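You operate a simulated robot arm through the tools that you are given. There is no shell and no other tool.

You run a simulated robot arm. Do the job below in one go: nothing can be reset, and whatever is moved stays where it is left.

TASK
Pile some things up. At the end: the pink hub blind from the top of the wooden table is on the top of the black table, with the tall white cap from there on top of it and the silver spacer on top of that; the pink roll is on the top of the black table; whatever was shut is shut again. Leave all else as you found it, and nothing knocked over.

It is judged by the outcome, as a careful person would: the job done as asked, and still so three seconds after it is handed in. It fails if anything else is knocked over, pushed out of place, dropped, spilled or broken. Lids that push on must go on centred and level and be pressed home; caps that screw on are set level and turned clockwise until they are tight.

THE ROBOT
A 7-joint arm with a two-finger gripper, fixed in place. Base frame: the origin is on the floor under the middle of its stand, x ahead of it, y to its left, z up; the work surface is at about z = 750. Units: mm, degrees, N and s.
With the tool pointing down near the work surface it reaches from about 320 to 720 mm from the base axis. Its first joint turns from -66.0 to 66.0 degrees. Payload 2.45 kg.
The tool frame sits at the grasp point between the pads (the TCP): z along the fingers, y along the line on which they close. The tips reach 26 mm beyond it. The gripper opens to 96 mm; its body begins 69 mm behind the TCP.
Orientation is that of the tool frame in the base frame, as [roll, pitch, yaw] about the fixed x, y, z axes, in that order (R = Rz(yaw) Ry(pitch) Rx(roll)). With the fingers straight down and closing along the base's y, the tool's x points along the base's -x, its y along +y and its z along -z.

THE INTERFACE
- The arm moves only by the tool move_arm. Its argument "targets" is a list of rows, each a list of 7 numbers: the shift along the tool's x, y, z in units of 25 mm (1.0 is 25 mm), then the turn, a rotation vector about the tool's x, y, z in units of 8 degrees (1.0 is 8 degrees), then the opening, from 0 (shut) to 1 (fully open). In form: [[tx, ty, tz, ax, ay, az, claw], ...]. A call has 1 to 20 rows; each row shifts and turns the commanded pose from where the row before left it, along the tool's axes as they then stand. A call with a number of a shift or a turn outside -1 to 1 is refused whole. Rows are played at 5 a second. More than 50 mm and 8.6 degrees between two rows, or a gripper value outside its range, and nothing of the call is played. A pose out of reach is approached as far as the arm can. The call stops where the force on the tool passes 40 N (or 10 N more than at its start, if that is more) or the arm is blocked; 0.2 s more then pass. Each finger travels about 50 mm/s and halts on what it meets, pressing with about 43 N; the grip force reading is that of the motor and also rises with nothing between the fingers. The clock runs only during rows and for 0.2 s after the last one: add rows that do not move to give the fingers time. The reply holds the time, the measured pose of the TCP, the force on the tool along the base axes, the opening and the grip force, in the units named above and with some noise, with the torque about the TCP (base axes, N m) and any sound that the robot's microphone picked up.
- Cameras (640 x 400 px; columns grow to the right, rows downward): "scene" is fixed at [163.9, -404.8, 1398.3]; the picture's right is [0.71, -0.70, 0.00], its down [-0.55, -0.55, -0.63] and it looks along [0.44, 0.44, -0.78] (base axes); focal length 306 px, centre (320, 200). "wrist" rides on the gripper at [82, 3, -98] in the tool frame; the picture's right is [-0.04, 1.00, 0.00], its down [-0.73, -0.03, -0.68] and it looks along [-0.68, -0.03, 0.73] (tool axes); focal length 256 px, centre (320, 200). There is no depth. A picture from a camera that has moved, and an enlarged one, comes with that camera's place and axes in the base frame and with its lens.
- capture(camera): a new picture of that camera. It takes no simulated time.
- close_up(camera, box): a new picture of the part [left, top, right, bottom] of that camera's present view, enlarged. It takes no simulated time.
- hand_in(): hands the job in; it is judged then, once.

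Places have to be worked out from the pictures, the camera data and where the tool is seen. Open the gripper and draw the arm clear of the work before you hand the job in, unless the task says otherwise.

The tools are called after "Emit:" by a JSON object that holds its "method" and its "body". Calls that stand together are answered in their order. move_arm: Moves the arm, as the interface text tells. Its arguments: {"type":"object","properties":{"targets":{"type":"array","items":{"type":"array","items":{"type":"number"}}}},"required":["targets"]} The other tools are called the same way: capture (camera) takes a picture; close_up (camera, box) takes an enlarged picture of a part of a camera's view; hand_in () hands the job in.

At the start:

```text
time_s: 0.0
eef_pos: [345.5, -111.5, 1065.8]
ee_rot: [-180.0, 0.0, -180.0]
force: [-0.8, -0.2, 0.3]
ft_torque: [0.04, 0.0, -0.01]
grip_width: 95.9
grip_force: 0.1
```

scene: 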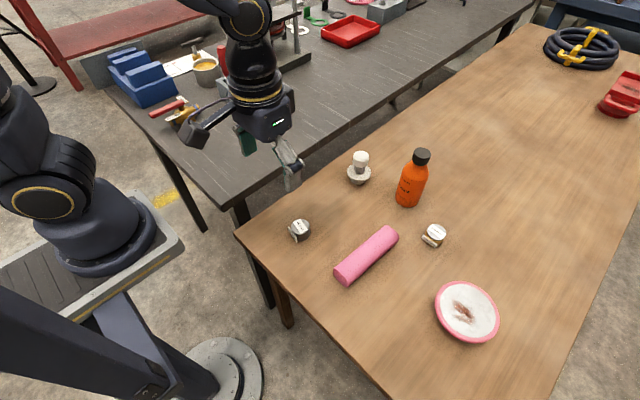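
wrist: 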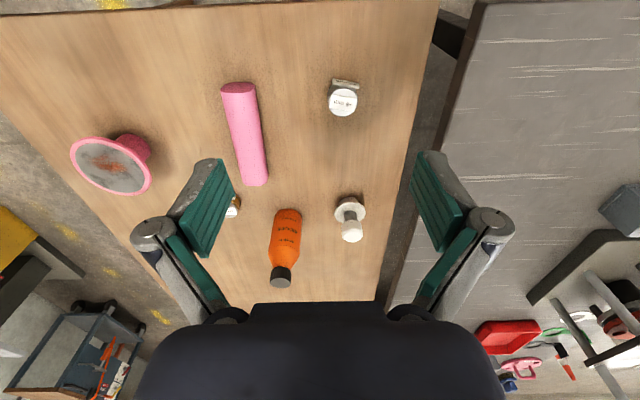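

I'll start by looking closely at the scene to identify each object before moving.

Emit:
{"method": "close_up", "body": {"camera": "scene", "box": [260, 130, 520, 350]}}

Emit:
{"method": "close_up", "body": {"camera": "scene", "box": [100, 0, 400, 190]}}

Emit:
{"method": "close_up", "body": {"camera": "wrist", "box": [200, 60, 400, 300]}}

Emit:
{"method": "close_up", "body": {"camera": "wrist", "box": [440, 160, 640, 400]}}

```text
1.82 times, centred on (390, 240) of scene
camera zoom: at [163.9, -404.8, 1398.3], right [0.71, -0.7, 0.0], down [-0.55, -0.55, -0.63], along [0.44, 0.44, -0.78], focal length 556 px, centre (193, 127)
```

zoom: 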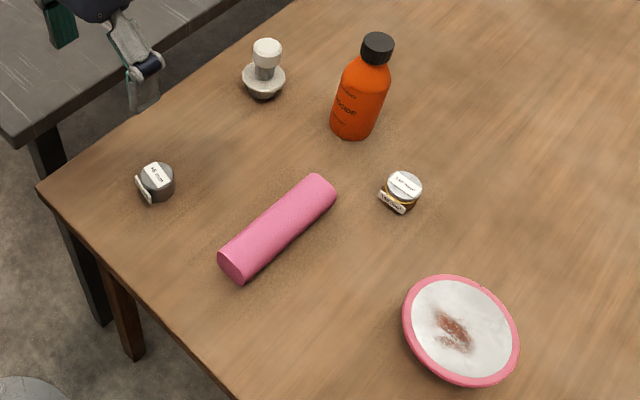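

```text
2.11 times, centred on (250, 95) of scene
camera zoom: at [163.9, -404.8, 1398.3], right [0.71, -0.7, 0.0], down [-0.55, -0.55, -0.63], along [0.44, 0.44, -0.78], focal length 644 px, centre (467, 421)
```

zoom: 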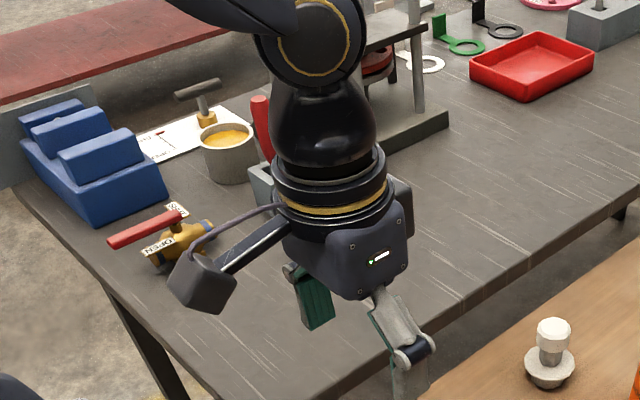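

```text
1.67 times, centred on (300, 180) of wrist
camera zoom: at [264.8, -108.3, 1164.4], right [0.04, 1.0, 0.0], down [0.73, -0.03, 0.68], along [0.68, -0.03, -0.73], focal length 427 px, centre (353, 233)
```

zoom: 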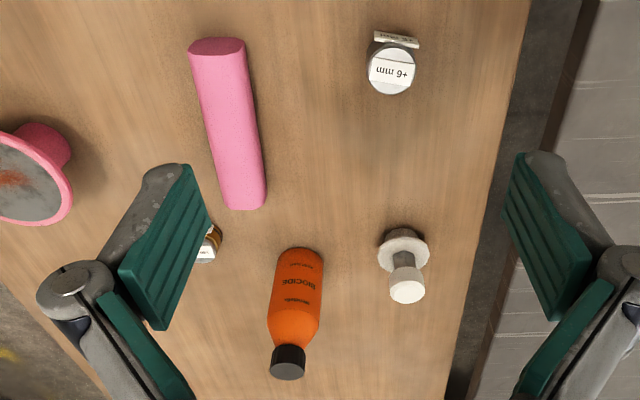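

```text
1.67 times, centred on (540, 280) of wrist
camera zoom: at [264.8, -108.3, 1164.4], right [0.04, 1.0, 0.0], down [0.73, -0.03, 0.68], along [0.68, -0.03, -0.73], focal length 427 px, centre (-47, 67)
```

zoom: 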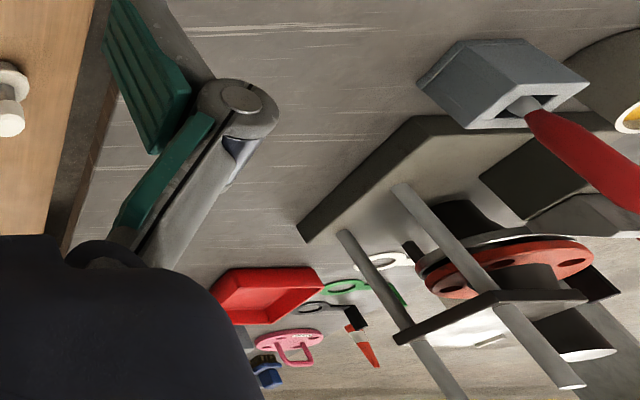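

The pink dish-like hub blind, roll, two spacers (silver left, brass right) and a white capped item are visible on the wooden table. I'll zoom in further to understand shapes before moving.

Emit:
{"method": "close_up", "body": {"camera": "scene", "box": [420, 265, 516, 361]}}

Emit:
{"method": "close_up", "body": {"camera": "wrist", "box": [60, 115, 170, 205]}}

Emit:
{"method": "close_up", "body": {"camera": "scene", "box": [335, 140, 385, 190]}}

Emit:
{"method": "close_up", "body": {"camera": "wrist", "box": [315, 65, 385, 255]}}

Emit:
{"method": "close_up", "body": {"camera": "scene", "box": [520, 10, 640, 130]}}

Emit:
{"method": "close_up", "body": {"camera": "scene", "box": [270, 210, 460, 300]}}

```text
4.17 times, centred on (468, 313) of scene
camera zoom: at [163.9, -404.8, 1398.3], right [0.71, -0.7, 0.0], down [-0.55, -0.55, -0.63], along [0.44, 0.44, -0.78], focal length 1275 px, centre (-297, -271)
```

zoom: 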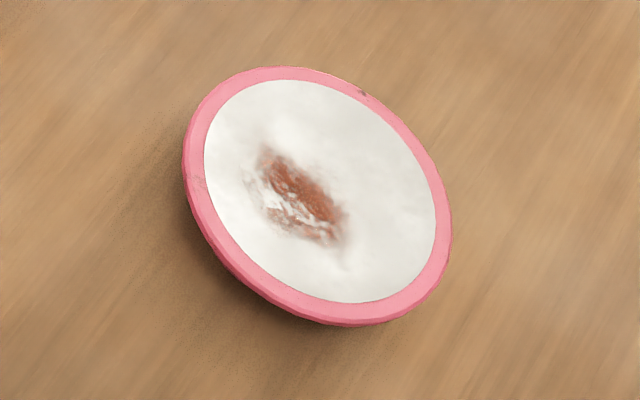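

```text
4.44 times, centred on (115, 160) of wrist
camera zoom: at [264.8, -108.3, 1164.4], right [0.04, 1.0, 0.0], down [0.73, -0.03, 0.68], along [0.68, -0.03, -0.73], focal length 1138 px, centre (1231, 378)
```

zoom: 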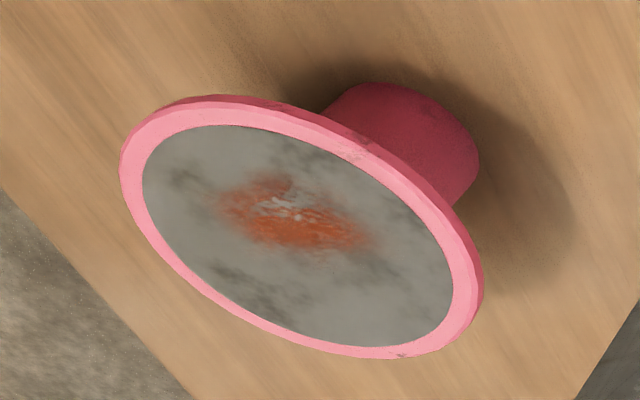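

```text
8.00 times, centred on (360, 165) of scene
camera zoom: at [163.9, -404.8, 1398.3], right [0.71, -0.7, 0.0], down [-0.55, -0.55, -0.63], along [0.44, 0.44, -0.78], focal length 2448 px, centre (0, 480)
```

zoom: 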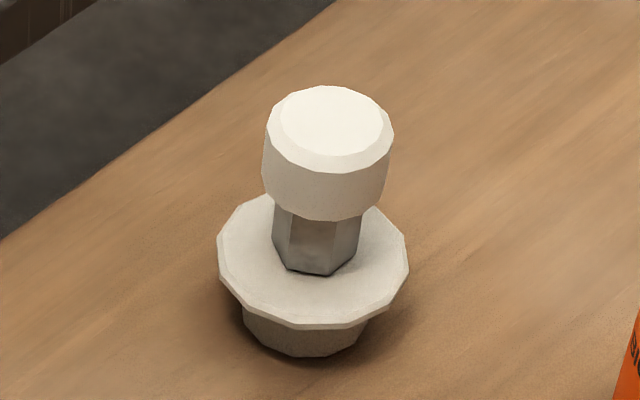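

```text
2.11 times, centred on (350, 160) of wrist
camera zoom: at [264.8, -108.3, 1164.4], right [0.04, 1.0, 0.0], down [0.73, -0.03, 0.68], along [0.68, -0.03, -0.73], focal length 539 px, centre (257, 284)
```

zoom: 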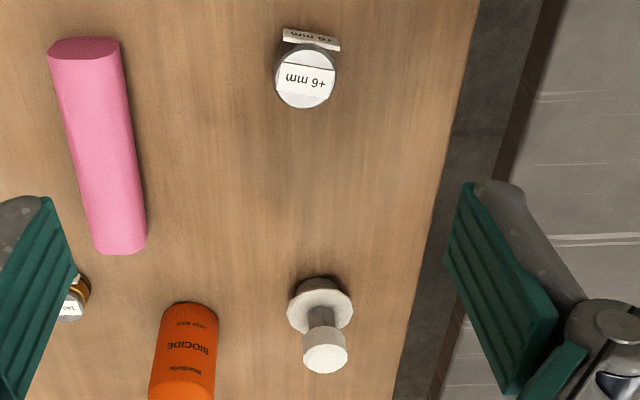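

```text
3.33 times, centred on (580, 70) of scene
camera zoom: at [163.9, -404.8, 1398.3], right [0.71, -0.7, 0.0], down [-0.55, -0.55, -0.63], along [0.44, 0.44, -0.78], focal length 1020 px, centre (-547, 633)
```

zoom: 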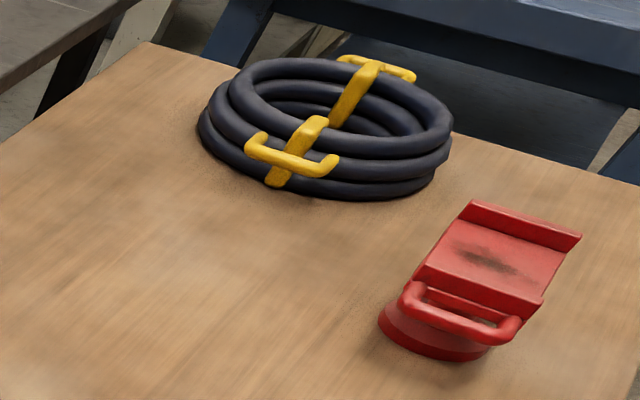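

```text
3.37 times, centred on (365, 255) of scene
camera zoom: at [163.9, -404.8, 1398.3], right [0.71, -0.7, 0.0], down [-0.55, -0.55, -0.63], along [0.44, 0.44, -0.78], focal length 1031 px, centre (168, 15)
```

zoom: 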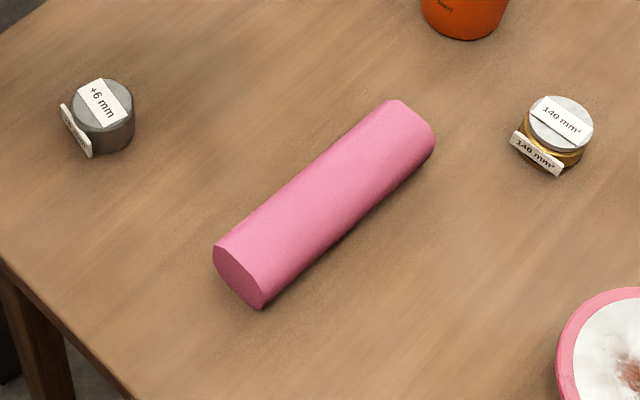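

The silver spacer is the "+6 mm" one at roughly (422,-80); the white cap at (672,-58); the roll at (477,-243); the hub blind at about (495,-461), with a disc wider than the gripper. I'll shift the arm left and up a bit to survey the black table.

Emit:
{"method": "move_arm", "body": {"targets": [[0, 1, -0.5, 0, 0, 0, 1], [0, 1, -0.5, 0, 0, 0, 1], [0, 1, -0.5, 0, 0, 0, 1], [0, 1, -0.5, 0, 0, 0, 1], [0, 1, -0.5, 0, 0, 0, 1], [0, 1, -0.5, 0, 0, 0, 1], [0, 1, 0, 0, 0, 0, 1], [0, 1, 0, 0, 0, 0, 1], [0, 0, 0, 0, 0, 0, 1]]}}

Emit:
{"method": "capture", "body": {"camera": "wrist"}}

Emit:
{"method": "capture", "body": {"camera": "scene"}}

```text
time_s: 2.0
eef_pos: [344.7, 89.4, 1141.8]
ee_rot: [-179.9, 0.0, -179.9]
force: [-0.6, 0.7, -0.3]
ft_torque: [0.02, -0.03, 0.01]
grip_width: 95.9
grip_force: 0.0
```

```text
taken
camera wrist: at [263.1, 92.1, 1239.3], right [0.04, 1.0, 0.0], down [0.73, -0.03, 0.68], along [0.68, -0.03, -0.73], focal length 256 px, centre (320, 200)
```

wrist: 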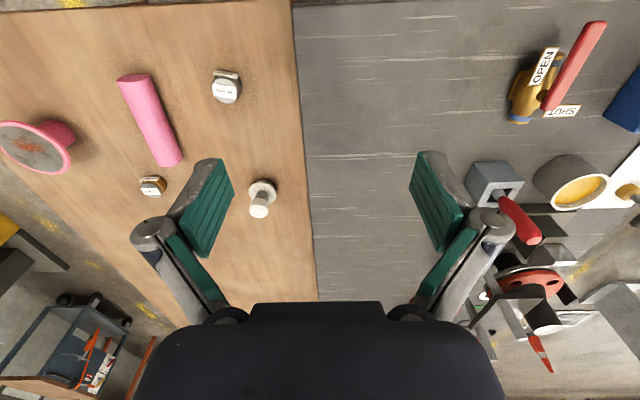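

```text
taken
```

scene: 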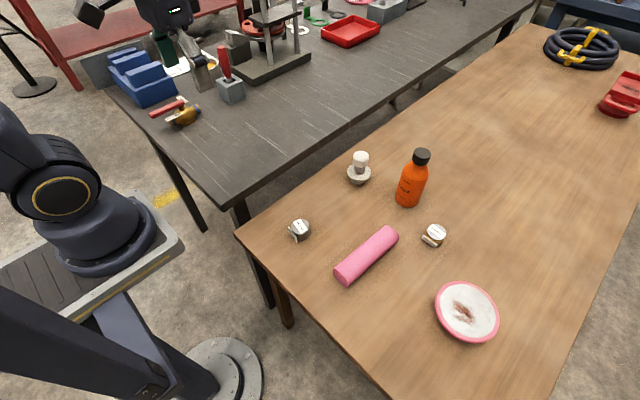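

The black table's top appears higher (about z≈838, edge y≈55, near edge x≈303), with a large free area at y 60–350. Next I'll move over the roll and look at it closer.

Emit:
{"method": "move_arm", "body": {"targets": [[-0.27, -0.95, 0.4, 0, 0, 0, 1], [-0.27, -0.95, 0.4, 0, 0, 0, 1], [-0.27, -0.95, 0.4, 0, 0, 0, 1], [-0.27, -0.95, 0.4, 0, 0, 0, 1], [-0.27, -0.95, 0.4, 0, 0, 0, 1], [-0.27, -0.95, 0.4, 0, 0, 0, 1], [-0.27, -0.95, 0.4, 0, 0, 0, 1], [-0.27, -0.95, 0.4, 0, 0, 0, 1], [-0.27, -0.95, 0.4, 0, 0, 0, 1], [-0.27, -0.95, 0.4, 0, 0, 0, 1], [-0.27, -0.95, 0.4, 0, 0, 0, 1], [-0.27, -0.95, 0.4, 0, 0, 0, 1], [-0.27, -0.95, 0.4, 0, 0, 0, 1], [-0.27, -0.95, 0.4, 0, 0, 0, 1], [0, 0, 0, 0, 0, 0, 1]]}}

Emit:
{"method": "capture", "body": {"camera": "wrist"}}

Emit:
{"method": "capture", "body": {"camera": "scene"}}

```text
time_s: 5.2
eef_pos: [441.5, -246.0, 1001.0]
ee_rot: [-180.0, 0.0, -179.9]
force: [-0.1, 0.7, 0.3]
ft_torque: [0.01, -0.02, -0.03]
grip_width: 95.9
grip_force: 0.0
```

```text
taken
camera wrist: at [360.3, -242.2, 1099.0], right [0.04, 1.0, 0.0], down [0.73, -0.03, 0.68], along [0.68, -0.03, -0.73], focal length 256 px, centre (320, 200)
```

wrist: 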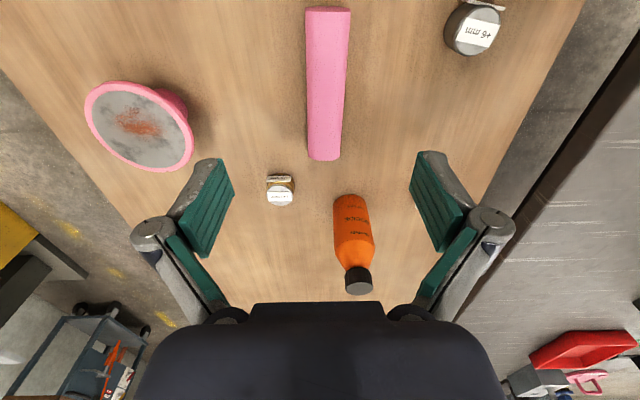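

```text
taken
```

scene: 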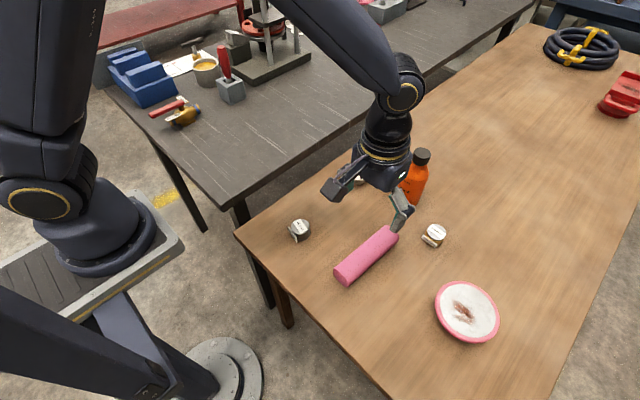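

The roll is centred near (485,-243), about 50 mm thick, 180 mm long, turned about -4°. I'll descend above it with matching yaw and check before going down to grasp.

Emit:
{"method": "move_arm", "body": {"targets": [[-0.3, 0.02, 0.95, 0, 0, 0, 1], [-0.3, 0.02, 0.95, 0, 0, 0, 1], [-0.3, 0.02, 0.95, 0, 0, 0, 1], [-0.3, 0.02, 0.95, 0, 0, 0, 1], [-0.3, 0.02, 0.95, 0, 0, 0, 1], [-0.24, 0.02, 0.95, 0, 0, 0, 1], [0, 0, 0.5, 0, 0, 0.475, 1], [0, 0, 0, 0, 0, 0, 1]]}}

Emit:
{"method": "capture", "body": {"camera": "wrist"}}

Emit:
{"method": "close_up", "body": {"camera": "scene", "box": [310, 130, 470, 300]}}

```text
time_s: 7.0
eef_pos: [485.0, -244.3, 845.3]
ee_rot: [180.0, -0.1, 176.2]
force: [-0.7, -0.3, -0.5]
ft_torque: [0.0, 0.0, -0.05]
grip_width: 95.9
grip_force: 0.1
```

```text
taken
camera wrist: at [404.7, -235.1, 943.2], right [0.11, 0.99, 0.0], down [0.73, -0.08, 0.68], along [0.68, -0.07, -0.73], focal length 256 px, centre (320, 200)
```

wrist: 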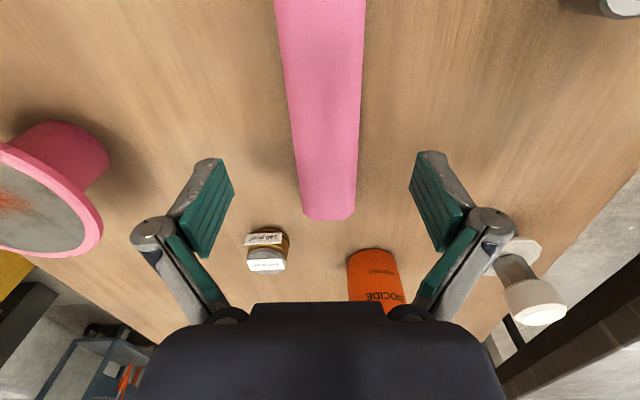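

```text
2.35 times, centred on (390, 215) of scene
camera zoom: at [163.9, -404.8, 1398.3], right [0.71, -0.7, 0.0], down [-0.55, -0.55, -0.63], along [0.44, 0.44, -0.78], focal length 720 px, centre (155, 165)
```

zoom: 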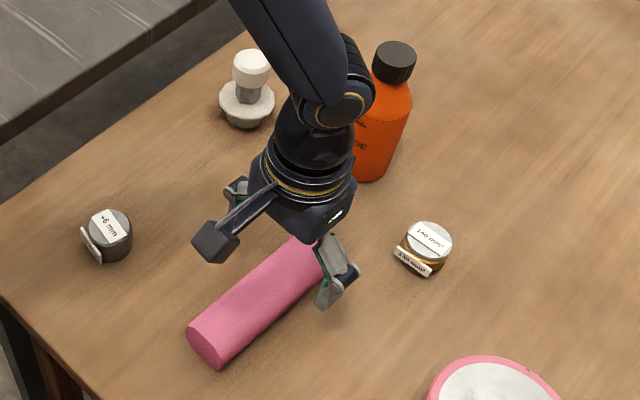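

Roll is centred and aligned with the tool. I'll shift 2.5 mm, lower to z≈779 and close on it.

Emit:
{"method": "move_arm", "body": {"targets": [[-0.1, 0.1, 0.88, 0, 0, 0, 1], [0, 0, 0.88, 0, 0, 0, 1], [0, 0, 0.88, 0, 0, 0, 1], [0, 0, 0, 0, 0, 0, 1], [0, 0, 0, 0, 0, 0, 0], [0, 0, 0, 0, 0, 0, 0], [0, 0, 0, 0, 0, 0, 0], [0, 0, 0, 0, 0, 0, 0], [0, 0, 0, 0, 0, 0, 0], [0, 0, 0, 0, 0, 0, 0]]}}

Emit:
{"method": "close_up", "body": {"camera": "scene", "box": [310, 150, 470, 300]}}

```text
time_s: 9.2
eef_pos: [486.3, -241.2, 779.2]
ee_rot: [179.9, 0.0, 176.3]
force: [0.2, -0.8, 2.8]
ft_torque: [0.04, 0.01, 0.13]
grip_width: 44.7
grip_force: 42.9
```

```text
2.67 times, centred on (390, 225) of scene
camera zoom: at [163.9, -404.8, 1398.3], right [0.71, -0.7, 0.0], down [-0.55, -0.55, -0.63], along [0.44, 0.44, -0.78], focal length 816 px, centre (133, 133)
```

zoom: 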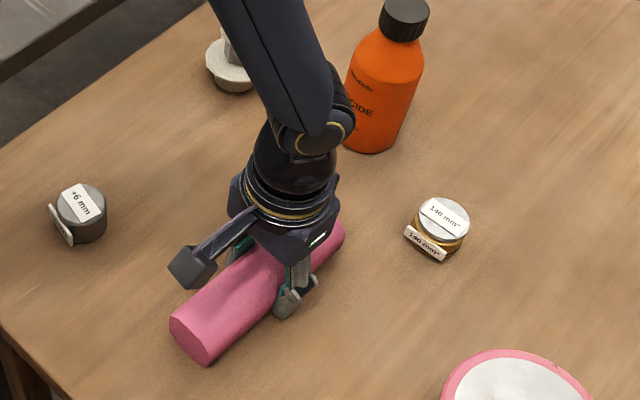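

Gripped at 44.7 mm. I'll lift straight up to about z=960 and check that the roll is held.

Emit:
{"method": "move_arm", "body": {"targets": [[0, 0, -0.3, 0, 0, 0, 0], [0, 0, -0.6, 0, 0, 0, 0], [0, 0, -0.9, 0, 0, 0, 0], [0, 0, -0.9, 0, 0, 0, 0], [0, 0, -0.9, 0, 0, 0, 0], [0, 0, -0.9, 0, 0, 0, 0], [0, 0, -0.9, 0, 0, 0, 0], [0, 0, -0.9, 0, 0, 0, 0], [0, 0, -0.9, 0, 0, 0, 0], [0, 0, 0, 0, 0, 0, 0]]}}

Emit:
{"method": "capture", "body": {"camera": "scene"}}

Emit:
{"method": "capture", "body": {"camera": "wrist"}}

```text
time_s: 11.4
eef_pos: [487.8, -238.4, 960.6]
ee_rot: [179.9, 0.0, 176.3]
force: [0.6, -0.3, -0.8]
ft_torque: [0.0, -0.01, 0.01]
grip_width: 44.8
grip_force: 42.1
```

```text
taken
```

scene: 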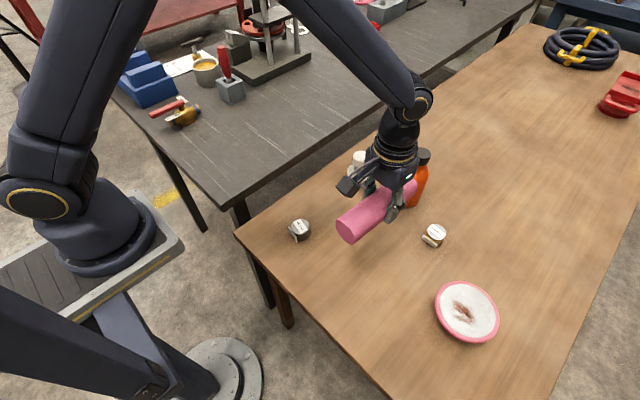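

```text
taken
camera wrist: at [405.5, -229.4, 1058.8], right [0.11, 0.99, 0.0], down [0.73, -0.08, 0.68], along [0.68, -0.07, -0.73], focal length 256 px, centre (320, 200)
```

wrist: 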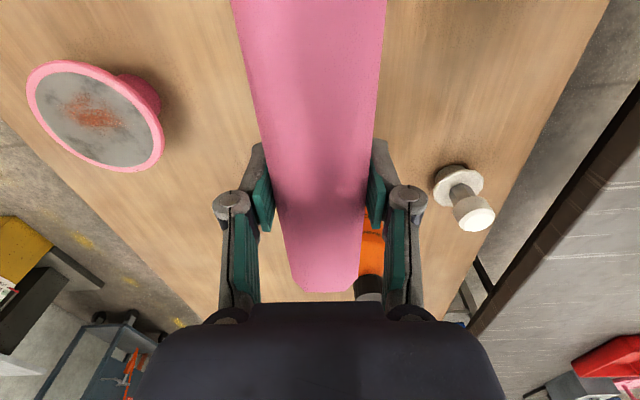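

Roll held firmly. I'll move it over the black table to about (620,125).

Emit:
{"method": "move_arm", "body": {"targets": [[0, 0.4, 0, 0, 0, 0, 0], [0, 0.8, 0, 0, 0, 0, 0], [-0.3, 1, 0, 0, 0, 0, 0], [-0.3, 1, 0, 0, 0, 0, 0], [-0.3, 1, 0, 0, 0, 0, 0], [-0.3, 1, 0, 0, 0, 0, 0], [-0.3, 1, 0, 0, 0, 0, 0], [-0.3, 1, 0, 0, 0, 0, 0], [-0.3, 1, 0, 0, 0, 0, 0], [-0.3, 1, 0, 0, 0, 0, 0], [-0.3, 1, 0, 0, 0, 0, 0], [-0.3, 1, 0, 0, 0, 0, 0], [-0.3, 1, 0, 0, 0, 0, 0], [-0.3, 1, 0, 0, 0, 0, 0], [-0.3, 1, 0, 0, 0, 0, 0], [-0.3, 0.63, 0, 0, 0, 0, 0], [-0.13, 0, 0, 0, 0, 0, 0], [0, 0, 0, 0, 0, 0, 0]]}}

Emit:
{"method": "capture", "body": {"camera": "scene"}}

Emit:
{"method": "capture", "body": {"camera": "wrist"}}

```text
time_s: 15.2
eef_pos: [620.0, 124.1, 960.3]
ee_rot: [-180.0, 0.0, 176.2]
force: [0.6, -0.1, -0.7]
ft_torque: [0.03, 0.0, 0.01]
grip_width: 45.0
grip_force: 43.7
```

```text
taken
```

scene: 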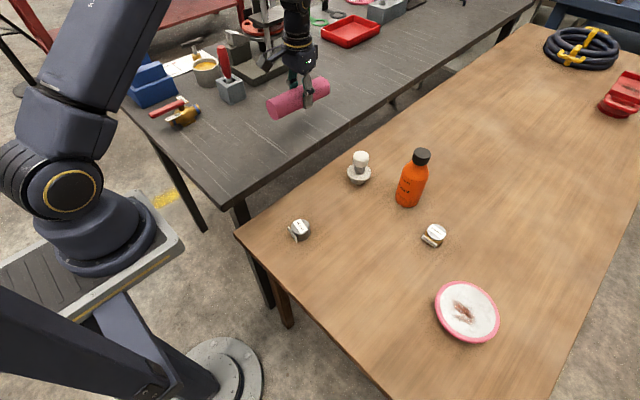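

```text
taken
camera wrist: at [538.8, 133.1, 1058.7], right [0.11, 0.99, 0.0], down [0.73, -0.08, 0.68], along [0.68, -0.07, -0.73], focal length 256 px, centre (320, 200)
```

wrist: 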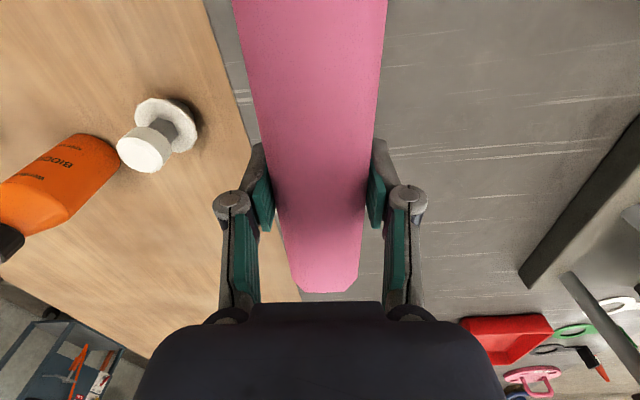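

Over the spot with free table below. I'll lower to z≈880 first, then feel for contact.

Emit:
{"method": "move_arm", "body": {"targets": [[0, 0, 0.6, 0, 0, 0, 0], [0, 0, 0.8, 0, 0, 0, 0], [0, 0, 0.8, 0, 0, 0, 0], [0, 0, 0.6, 0, 0, 0, 0], [0, 0, 0.4, 0, 0, 0, 0], [0, 0, 0, 0, 0, 0, 0]]}}

Emit:
{"method": "close_up", "body": {"camera": "scene", "box": [230, 40, 380, 150]}}

```text
time_s: 16.6
eef_pos: [618.9, 123.0, 880.7]
ee_rot: [-180.0, -0.1, 176.1]
force: [-3.8, -1.7, 10.3]
ft_torque: [-0.03, 0.37, -0.01]
grip_width: 45.1
grip_force: 43.0
```

```text
3.64 times, centred on (305, 95) of scene
camera zoom: at [163.6, -404.9, 1398.3], right [0.71, -0.7, 0.0], down [-0.55, -0.55, -0.63], along [0.44, 0.44, -0.78], focal length 1113 px, centre (374, 582)
```

zoom: 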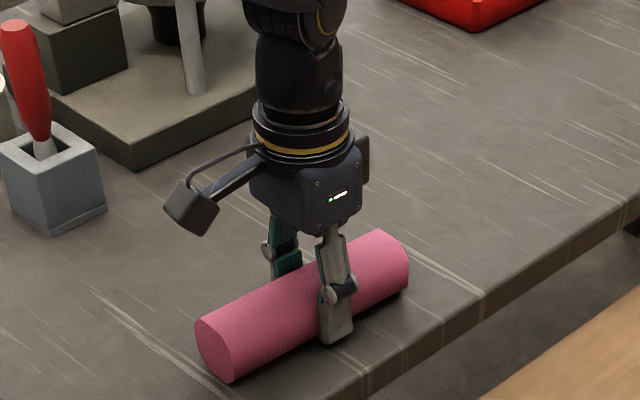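

Contact reads about 10 N already at z≈880.7, so the black top is nearer z≈850. I'll ease up about half a millimetre and check the force before releasing.

Emit:
{"method": "move_arm", "body": {"targets": [[0, 0, -0.02, 0, 0, 0, 0], [0, 0, 0, 0, 0, 0, 0]]}}

```text
time_s: 17.2
eef_pos: [619.7, 123.8, 880.8]
ee_rot: [-179.9, 0.0, 176.2]
force: [0.1, -2.3, 2.4]
ft_torque: [-0.08, 0.01, 0.01]
grip_width: 45.2
grip_force: 43.1
```

Light contact (2.4 N). I'll open the gripper in steps and let the roll settle.

Emit:
{"method": "move_arm", "body": {"targets": [[0, 0, 0, 0, 0, 0, 0.5], [0, 0, 0, 0, 0, 0, 0.55], [0, 0, 0, 0, 0, 0, 0.65], [0, 0, 0, 0, 0, 0, 0.75], [0, 0, 0, 0, 0, 0, 0.85], [0, 0, 0, 0, 0, 0, 0.85]]}}

Emit:
{"method": "close_up", "body": {"camera": "scene", "box": [230, 40, 380, 150]}}

Emit:
{"method": "capture", "body": {"camera": "wrist"}}

```text
time_s: 18.6
eef_pos: [620.9, 123.4, 881.5]
ee_rot: [180.0, 0.0, 176.2]
force: [0.9, 0.1, -0.6]
ft_torque: [0.01, -0.02, -0.01]
grip_width: 81.4
grip_force: 0.0
```

```text
3.64 times, centred on (305, 95) of scene
camera zoom: at [163.9, -404.8, 1398.3], right [0.71, -0.7, 0.0], down [-0.55, -0.55, -0.63], along [0.44, 0.44, -0.78], focal length 1113 px, centre (374, 582)
```

zoom: 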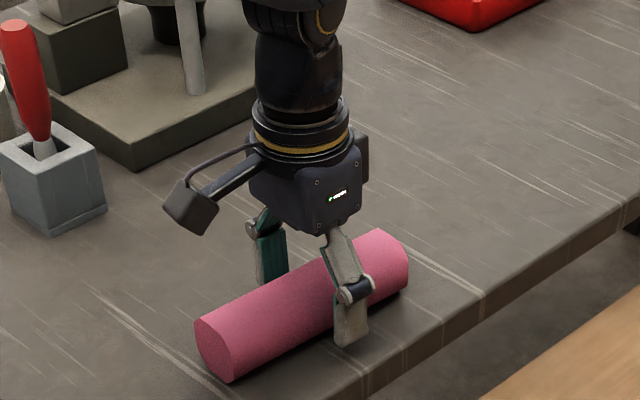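

```text
taken
camera wrist: at [538.4, 131.9, 979.1], right [0.11, 0.99, 0.0], down [0.73, -0.08, 0.68], along [0.68, -0.07, -0.73], focal length 256 px, centre (320, 200)
```

wrist: 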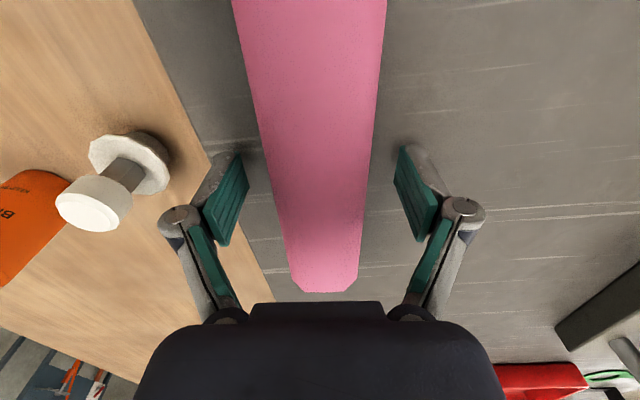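

The roll rests stably on the black table. Now I'll retreat upward and move to mid-air over the wooden table to test the tool orientation for the hub grasp.

Emit:
{"method": "move_arm", "body": {"targets": [[0, 0, -0.5, 0, 0, 0, 0.85], [0, 0, -1, 0, 0, 0, 0.85], [0, 0, -1, 0, 0, 0, 0.85], [0, 0, -1, 0, 0, 0, 0.85], [0, 0, -1, 0, 0, 0, 0.85], [0, 0, -1, 0, 0, 0, 0.85], [0.43, -1, -0.3, 0, 0, 0, 1], [0.43, -1, -0.3, 0, 0, 0, 1], [0.43, -1, -0.3, 0, 0, 0, 1], [0.43, -1, -0.3, 0, 0, 0, 1], [0.43, -1, 0, 0, 0, 0, 1], [0.43, -1, 0, 0, 0, 0, 1], [0.43, -1, 0, 0, 0, 0, 1], [0.43, -1, 0, 0, 0, 0, 1], [0.43, -1, 0, 0, 0, 0, 1], [0.43, -1, 0, 0, 0, 0, 1], [0.43, -1, 0, 0, 0, 0, 1], [0.43, -1, 0, 0, 0, 0, 1], [0.43, -1, 0, 0, 0, 0, 1], [0.43, -0.3, 0, 0, 0, -0.475, 1]]}}

Emit:
{"method": "capture", "body": {"camera": "scene"}}

Emit:
{"method": "capture", "body": {"camera": "wrist"}}

```text
time_s: 22.8
eef_pos: [447.8, -199.4, 1047.5]
ee_rot: [180.0, 0.1, -179.9]
force: [0.1, 0.3, -0.3]
ft_torque: [0.05, -0.02, 0.05]
grip_width: 95.8
grip_force: 0.0
```

```text
taken
```

scene: 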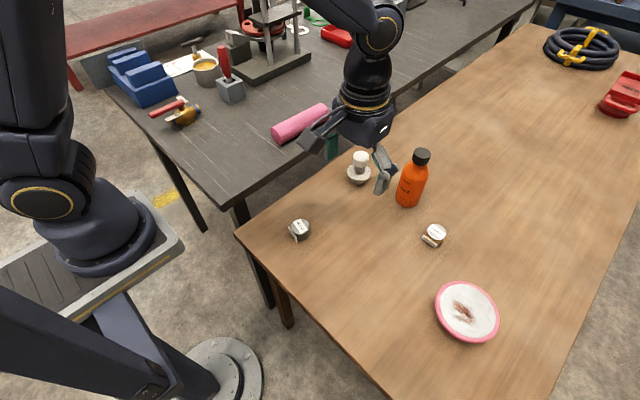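

```text
taken
camera wrist: at [366.5, -196.1, 1146.3], right [0.04, 1.0, 0.0], down [0.73, -0.03, 0.68], along [0.68, -0.03, -0.73], focal length 256 px, centre (320, 200)
```

wrist: 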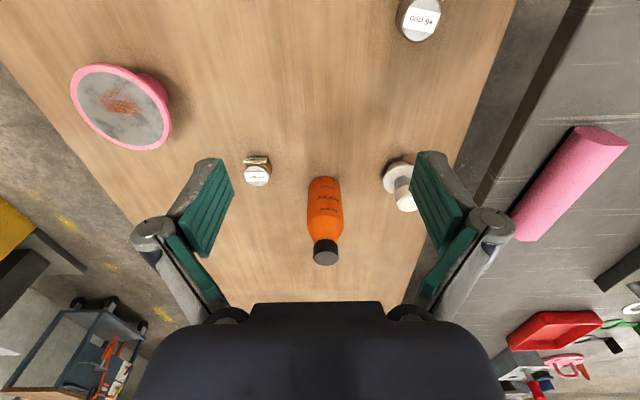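

Now I'll turn the tool +90° about the vertical (camera towards −y) to see if the wrist can reach that orientation.

Emit:
{"method": "move_arm", "body": {"targets": [[0, 0, 0, 0, 0, -0.9375, 1], [0, 0, 0, 0, 0, -0.9375, 1], [0, 0, 0, 0, 0, -0.9375, 1], [0, 0, 0, 0, 0, -0.9375, 1], [0, 0, 0, 0, 0, -0.9375, 1], [0, 0, 0, 0, 0, -0.9375, 1], [0, 0, 0, 0, 0, -0.9375, 1], [0, 0, 0, 0, 0, -0.9375, 1], [0, 0, 0, 0, 0, -0.9375, 1], [0, 0, 0, 0, 0, -0.9375, 1], [0, 0, 0, 0, 0, -0.9375, 1], [0, 0, 0, 0, 0, -0.9375, 1], [0, 0, 0, 0, 0, 0, 1]]}}

Emit:
{"method": "capture", "body": {"camera": "scene"}}

Emit:
{"method": "capture", "body": {"camera": "wrist"}}

```text
time_s: 25.6
eef_pos: [447.7, -198.1, 1048.4]
ee_rot: [180.0, 0.0, -89.9]
force: [-0.4, -0.2, 0.2]
ft_torque: [-0.01, -0.01, 0.02]
grip_width: 96.2
grip_force: 0.0
```

```text
taken
```

scene: 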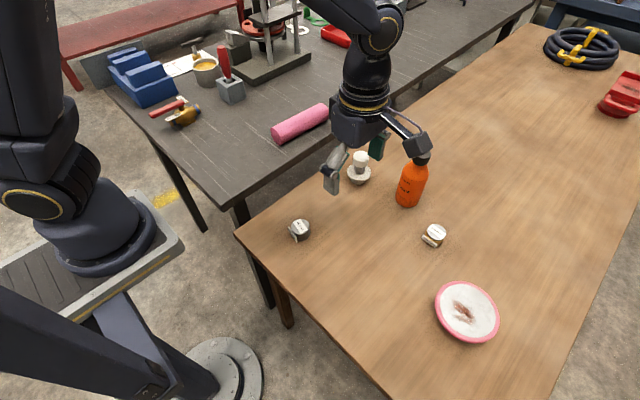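

```text
taken
camera wrist: at [444.4, -279.9, 1145.8], right [-1.0, 0.04, 0.0], down [0.03, 0.73, 0.68], along [0.03, 0.68, -0.73], focal length 256 px, centre (320, 200)
```

wrist: 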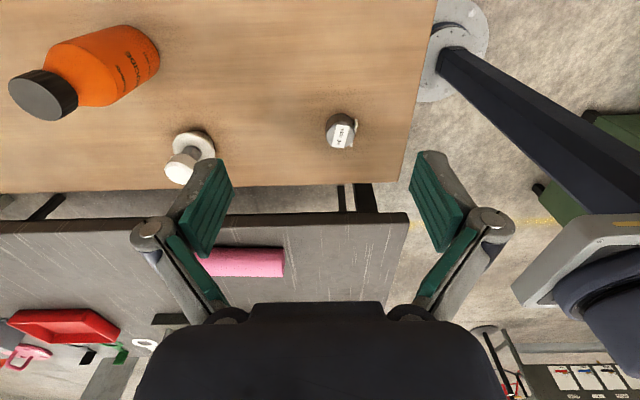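

Yaw worked. Now I'll tilt the tool 75° so the fingers point toward −y with the camera on top.

Emit:
{"method": "move_arm", "body": {"targets": [[0, 0, 0, 0, 0.9375, 0, 1], [0, 0, 0, 0, 0.9375, 0, 1], [0, 0, 0, 0, 0.9375, 0, 1], [0, 0, 0, 0, 0.9375, 0, 1], [0, 0, 0, 0, 0.9375, 0, 1], [0, 0, 0, 0, 0.9375, 0, 1], [0, 0, 0, 0, 0.9375, 0, 1], [0, 0, 0, 0, 0.9375, 0, 1], [0, 0, 0, 0, 0.9375, 0, 1], [0, 0, 0, 0, 0.9375, 0, 1], [0, 0, 0, 0, 0, 0, 1]]}}

Emit:
{"method": "capture", "body": {"camera": "scene"}}

Emit:
{"method": "capture", "body": {"camera": "wrist"}}

```text
time_s: 28.0
eef_pos: [446.9, -196.9, 1047.6]
ee_rot: [-179.9, -75.1, -90.0]
force: [-1.0, -0.7, 0.2]
ft_torque: [0.01, 0.02, -0.03]
grip_width: 96.1
grip_force: 0.0
```

```text
taken
```

scene: 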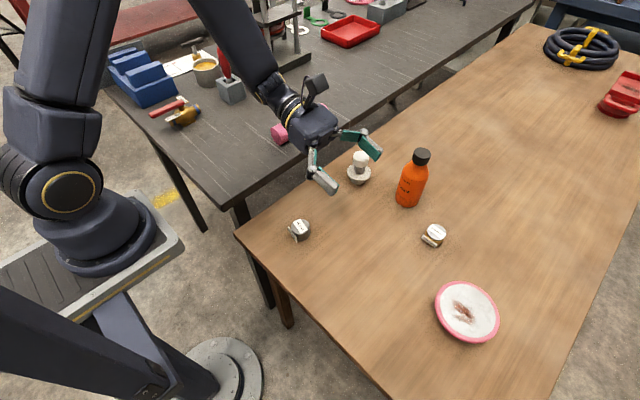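

```text
taken
camera wrist: at [443.6, -124.1, 1151.2], right [-1.0, 0.01, -0.04], down [0.03, 0.84, -0.53], along [0.03, -0.54, -0.84], focal length 256 px, centre (320, 200)
```

wrist: 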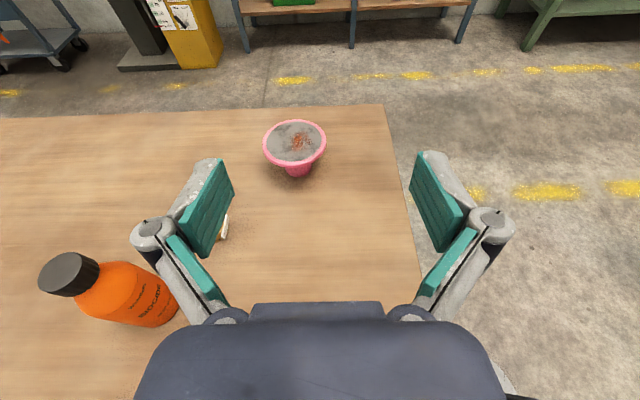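

The camera-up tilt works. Let me enlarge the gripper and the blind to measure them.

Emit:
{"method": "close_up", "body": {"camera": "scene", "box": [230, 50, 400, 200]}}

Emit:
{"method": "close_up", "body": {"camera": "wrist", "box": [250, 110, 340, 190]}}

```text
2.67 times, centred on (315, 125) of scene
camera zoom: at [163.9, -404.8, 1398.3], right [0.71, -0.7, 0.0], down [-0.55, -0.55, -0.63], along [0.44, 0.44, -0.78], focal length 816 px, centre (333, 400)
```

zoom: 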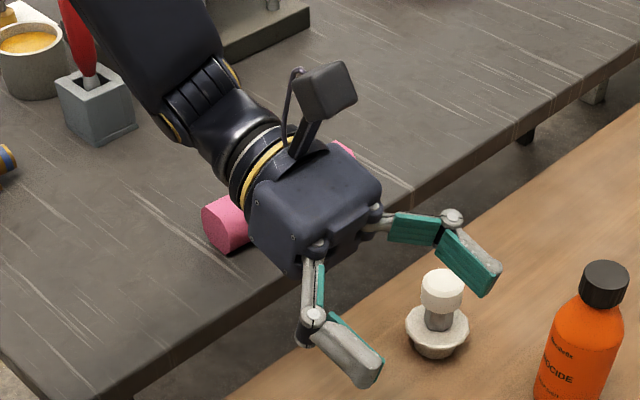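

```text
5.00 times, centred on (295, 150) of wrist
camera zoom: at [443.6, -124.1, 1151.2], right [-1.0, 0.01, -0.04], down [0.03, 0.84, -0.53], along [0.03, -0.54, -0.84], focal length 1280 px, centre (445, 450)
```

zoom: 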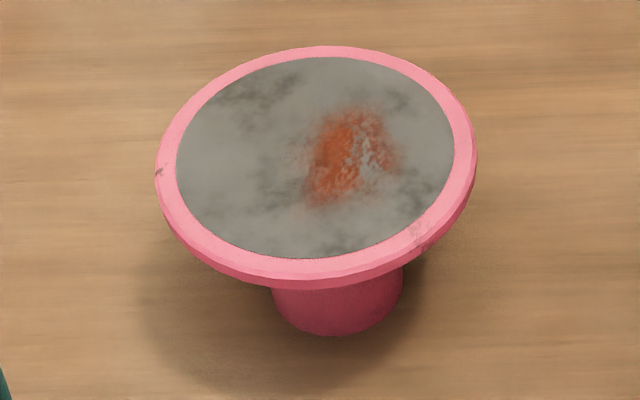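

The hub is about 51 mm across, disc radius ≈57 mm with its top near z≈824 and underside ≈817, centred near (497,-461). I'll go to 70° tilt and move to a stand-off at about (497,-300,850) for a better look.

Emit:
{"method": "move_arm", "body": {"targets": [[0, 0, 0, 0, -0.625, 0, 1], [-0.755, -0.25, 0.8225, 0, 0, 0, 1], [-0.755, -0.25, 0.8225, 0, 0, 0, 1], [-0.755, -0.25, 0.8225, 0, 0, 0, 1], [-0.755, -0.25, 0.8225, 0, 0, 0, 1], [-0.755, -0.25, 0.8225, 0, 0, 0, 1], [-0.755, -0.25, 0.8225, 0, 0, 0, 1], [-0.755, -0.25, 0.8225, 0, 0, 0, 1], [-0.755, -0.25, 0.8225, 0, 0, 0, 1], [0, 0, 0, 0, 0, 0, 1]]}}

Emit:
{"method": "capture", "body": {"camera": "scene"}}

Emit:
{"method": "capture", "body": {"camera": "wrist"}}

```text
time_s: 30.2
eef_pos: [498.5, -304.1, 848.2]
ee_rot: [179.9, -70.1, -90.1]
force: [1.1, -0.3, -0.5]
ft_torque: [0.02, -0.03, -0.01]
grip_width: 96.0
grip_force: 0.0
```

```text
taken
```

scene: 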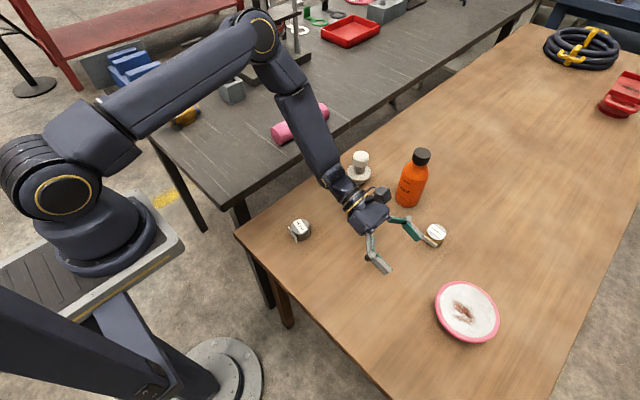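

```text
taken
camera wrist: at [494.4, -239.9, 959.1], right [-1.0, 0.01, -0.04], down [0.03, 0.89, -0.46], along [0.03, -0.46, -0.89], focal length 256 px, centre (320, 200)
```

wrist: 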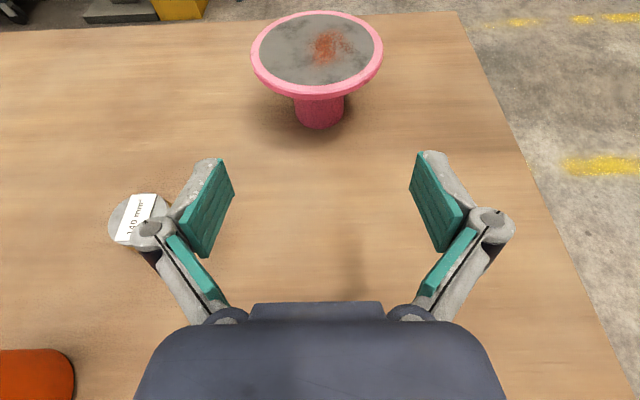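

The hub axis lies about 2–3 mm off the tool centre-line (x≈500). I'll enlarge this view to refine the distances.

Emit:
{"method": "close_up", "body": {"camera": "wrist", "box": [240, 0, 400, 140]}}

Emit:
{"method": "close_up", "body": {"camera": "scene", "box": [320, 170, 510, 350]}}

```text
2.86 times, centred on (320, 70) of wrist
camera zoom: at [494.4, -239.9, 959.1], right [-1.0, 0.01, -0.04], down [0.03, 0.89, -0.46], along [0.03, -0.46, -0.89], focal length 731 px, centre (320, 571)
```

zoom: 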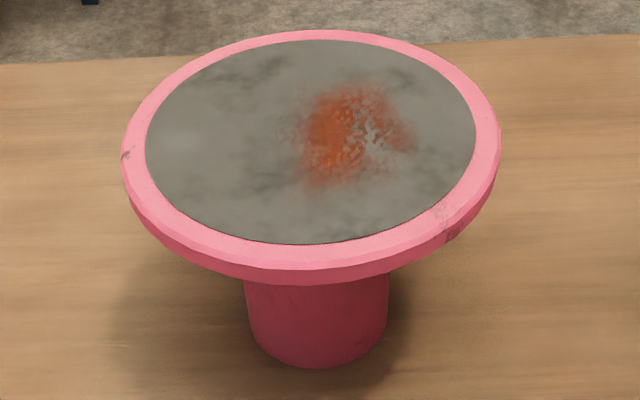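

```text
2.22 times, centred on (415, 260) of scene
camera zoom: at [163.9, -404.8, 1398.3], right [0.71, -0.7, 0.0], down [-0.55, -0.55, -0.63], along [0.44, 0.44, -0.78], focal length 680 px, centre (109, 67)
```

zoom: 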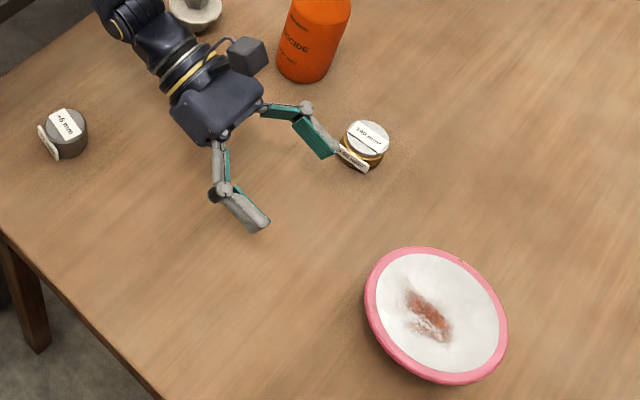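

Refined: disc top ≈822, underside ≈814.6, hub radius ≈26, axis ≈(500,-460). I'll set tilt to 73°, descend to z≈778 at the stand-off, then look again.

Emit:
{"method": "move_arm", "body": {"targets": [[0, -0.06, 0, 0, 0.3625, 0, 1], [-0.9, 0, 0.275, 0, 0, 0, 1], [-0.9, 0, 0.275, 0, 0, 0, 1], [-0.6, 0, 0.18, 0, 0, 0, 1], [-0.28, 0, 0.09, 0, 0, 0, 1], [0, 0, 0, 0, 0, 0, 1]]}}

Emit:
{"method": "capture", "body": {"camera": "wrist"}}

Emit:
{"method": "close_up", "body": {"camera": "scene", "box": [300, 150, 510, 350]}}

```text
time_s: 31.6
eef_pos: [500.5, -302.4, 780.1]
ee_rot: [-179.9, -72.9, -90.0]
force: [0.0, 0.5, -0.5]
ft_torque: [0.01, 0.01, -0.03]
grip_width: 96.2
grip_force: 0.1
```

```text
taken
camera wrist: at [496.6, -232.4, 886.1], right [-1.0, 0.01, -0.04], down [0.03, 0.86, -0.5], along [0.03, -0.5, -0.86], focal length 256 px, centre (320, 200)
```

wrist: 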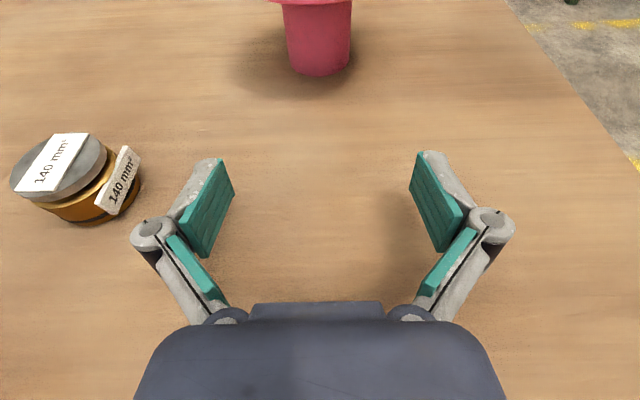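

```text
2.00 times, centred on (405, 250) of scene
camera zoom: at [163.9, -404.8, 1398.3], right [0.71, -0.7, 0.0], down [-0.55, -0.55, -0.63], along [0.44, 0.44, -0.78], focal length 612 px, centre (150, 100)
```

zoom: 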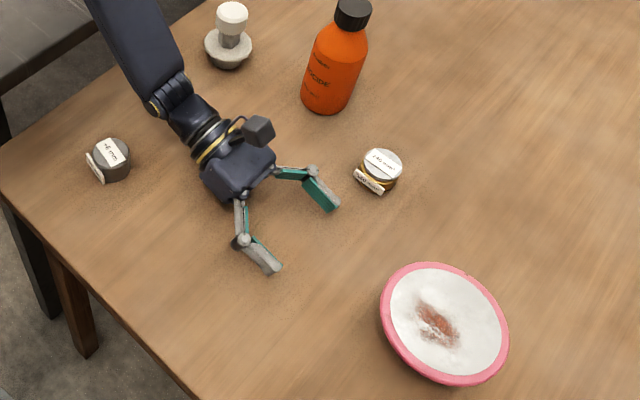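

Hub is centred within ~1.5 mm of the tool line and the fingers are at the right height. I'll advance toward the hub in two stages.

Emit:
{"method": "move_arm", "body": {"targets": [[0.2, -0.03, 0.77, 0, 0, 0, 1], [0.234, 0, 0.765, 0, 0, 0, 1], [0.234, 0, 0.765, 0, 0, 0, 1], [0.234, 0, 0.765, 0, 0, 0, 1], [0.234, 0, 0.765, 0, 0, 0, 1], [0, 0, 0, 0, 0, 0, 1]]}}

Emit:
{"method": "capture", "body": {"camera": "wrist"}}

Emit:
{"method": "close_up", "body": {"camera": "scene", "box": [340, 200, 510, 350]}}

```text
time_s: 33.0
eef_pos: [498.4, -402.0, 777.3]
ee_rot: [179.8, -72.9, -89.9]
force: [0.2, 1.4, 0.9]
ft_torque: [0.03, -0.01, 0.01]
grip_width: 96.3
grip_force: 0.1
```

```text
taken
camera wrist: at [495.5, -331.5, 884.0], right [-1.0, 0.01, -0.04], down [0.03, 0.86, -0.5], along [0.03, -0.5, -0.86], focal length 256 px, centre (320, 200)
```

wrist: 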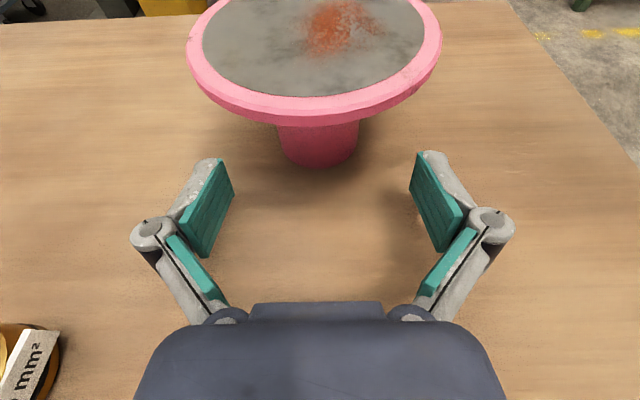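

```text
2.67 times, centred on (425, 275) of scene
camera zoom: at [163.9, -404.8, 1398.3], right [0.71, -0.7, 0.0], down [-0.55, -0.55, -0.63], along [0.44, 0.44, -0.78], focal length 816 px, centre (40, 0)
```

zoom: 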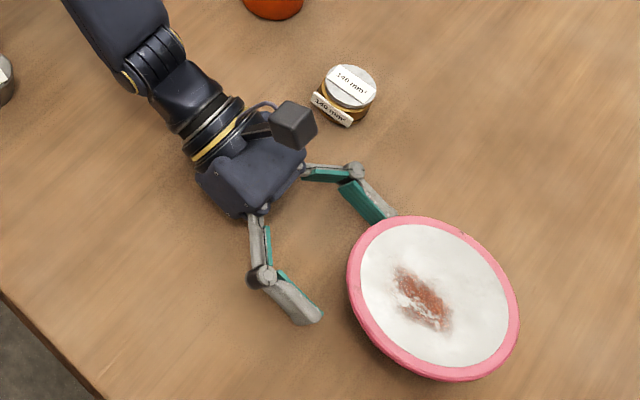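

No contact; hub front is at y≈-434, so its axis is ≈(500.8,-460). I'll advance the last 58 mm in small steps.

Emit:
{"method": "move_arm", "body": {"targets": [[0.19, -0.08, 0.55, 0, 0, 0, 1], [0.17, 0, 0.55, 0, 0, 0, 1], [0.17, 0, 0.55, 0, 0, 0, 1], [0.17, 0, 0.56, 0, 0, 0, 1], [0, 0, 0, 0, 0, 0, 1]]}}

Emit:
{"method": "capture", "body": {"camera": "wrist"}}

Emit:
{"method": "close_up", "body": {"camera": "scene", "box": [340, 200, 510, 350]}}

```text
time_s: 34.2
eef_pos: [501.8, -461.1, 781.1]
ee_rot: [180.0, -72.8, -90.0]
force: [-0.8, 0.1, 0.7]
ft_torque: [0.05, 0.04, -0.01]
grip_width: 95.8
grip_force: 0.0
```

```text
taken
camera wrist: at [498.4, -391.1, 887.4], right [-1.0, 0.01, -0.04], down [0.03, 0.86, -0.5], along [0.03, -0.5, -0.86], focal length 256 px, centre (320, 200)
```

wrist: 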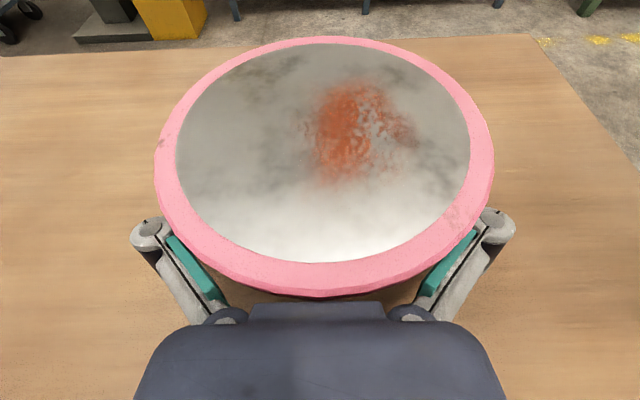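

```text
2.67 times, centred on (425, 275) of scene
camera zoom: at [163.9, -404.8, 1398.3], right [0.71, -0.7, 0.0], down [-0.55, -0.55, -0.63], along [0.44, 0.44, -0.78], focal length 816 px, centre (40, 0)
```

zoom: 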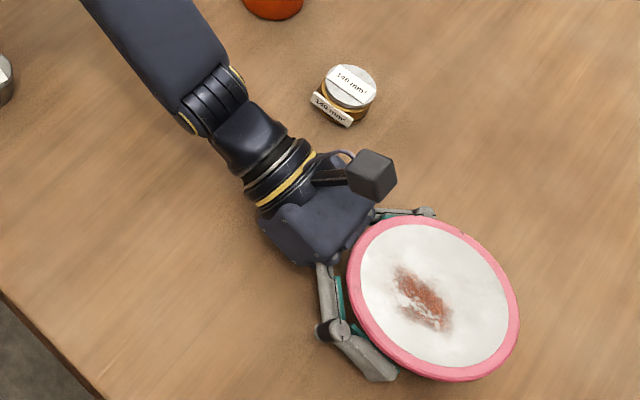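

TCP is at the hub axis with nothing touched. I'll lower about 2 mm, nudge 1.5 mm sideways to centre, then close on the hub.

Emit:
{"method": "move_arm", "body": {"targets": [[-0.07, 0.06, 0.02, 0, 0, 0, 1], [0, 0, 0, 0, 0, 0, 0.8], [0, 0, 0, 0, 0, 0, 0.65], [0, 0, 0, 0, 0, 0, 0.5], [0, 0, 0, 0, 0, 0, 0.3], [0, 0, 0, 0, 0, 0, 0], [0, 0, 0, 0, 0, 0, 0], [0, 0, 0, 0, 0, 0, 0]]}}

Emit:
{"method": "capture", "body": {"camera": "wrist"}}

Emit:
{"method": "close_up", "body": {"camera": "scene", "box": [340, 200, 510, 350]}}

```text
time_s: 36.0
eef_pos: [501.1, -459.5, 778.4]
ee_rot: [-179.9, -72.9, -90.1]
force: [-0.3, 1.3, 1.0]
ft_torque: [0.02, 0.05, -0.13]
grip_width: 52.4
grip_force: 43.0
```

```text
taken
camera wrist: at [496.7, -390.7, 885.0], right [-1.0, 0.01, -0.04], down [0.03, 0.86, -0.5], along [0.03, -0.5, -0.86], focal length 256 px, centre (320, 200)
```

wrist: 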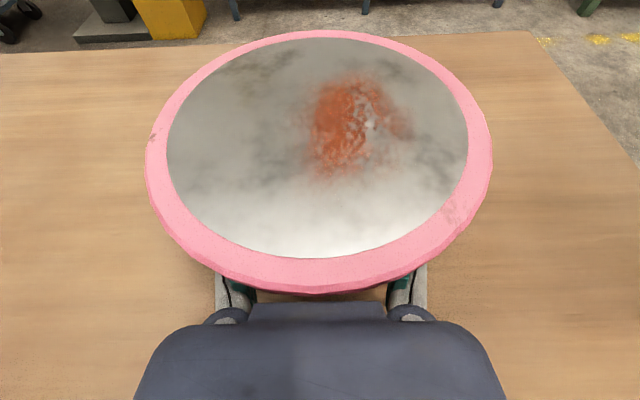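

```text
2.67 times, centred on (425, 275) of scene
camera zoom: at [163.9, -404.8, 1398.3], right [0.71, -0.7, 0.0], down [-0.55, -0.55, -0.63], along [0.44, 0.44, -0.78], focal length 816 px, centre (40, 0)
```

zoom: 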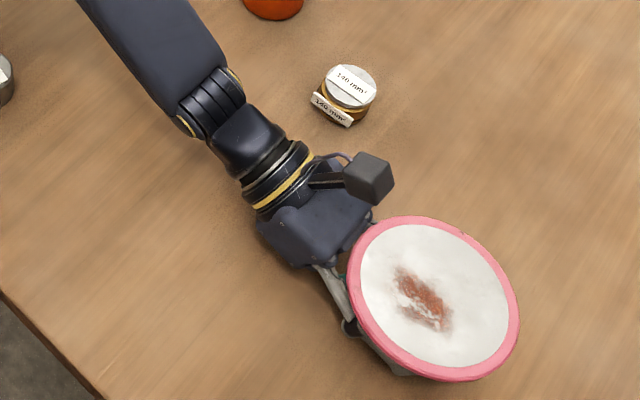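

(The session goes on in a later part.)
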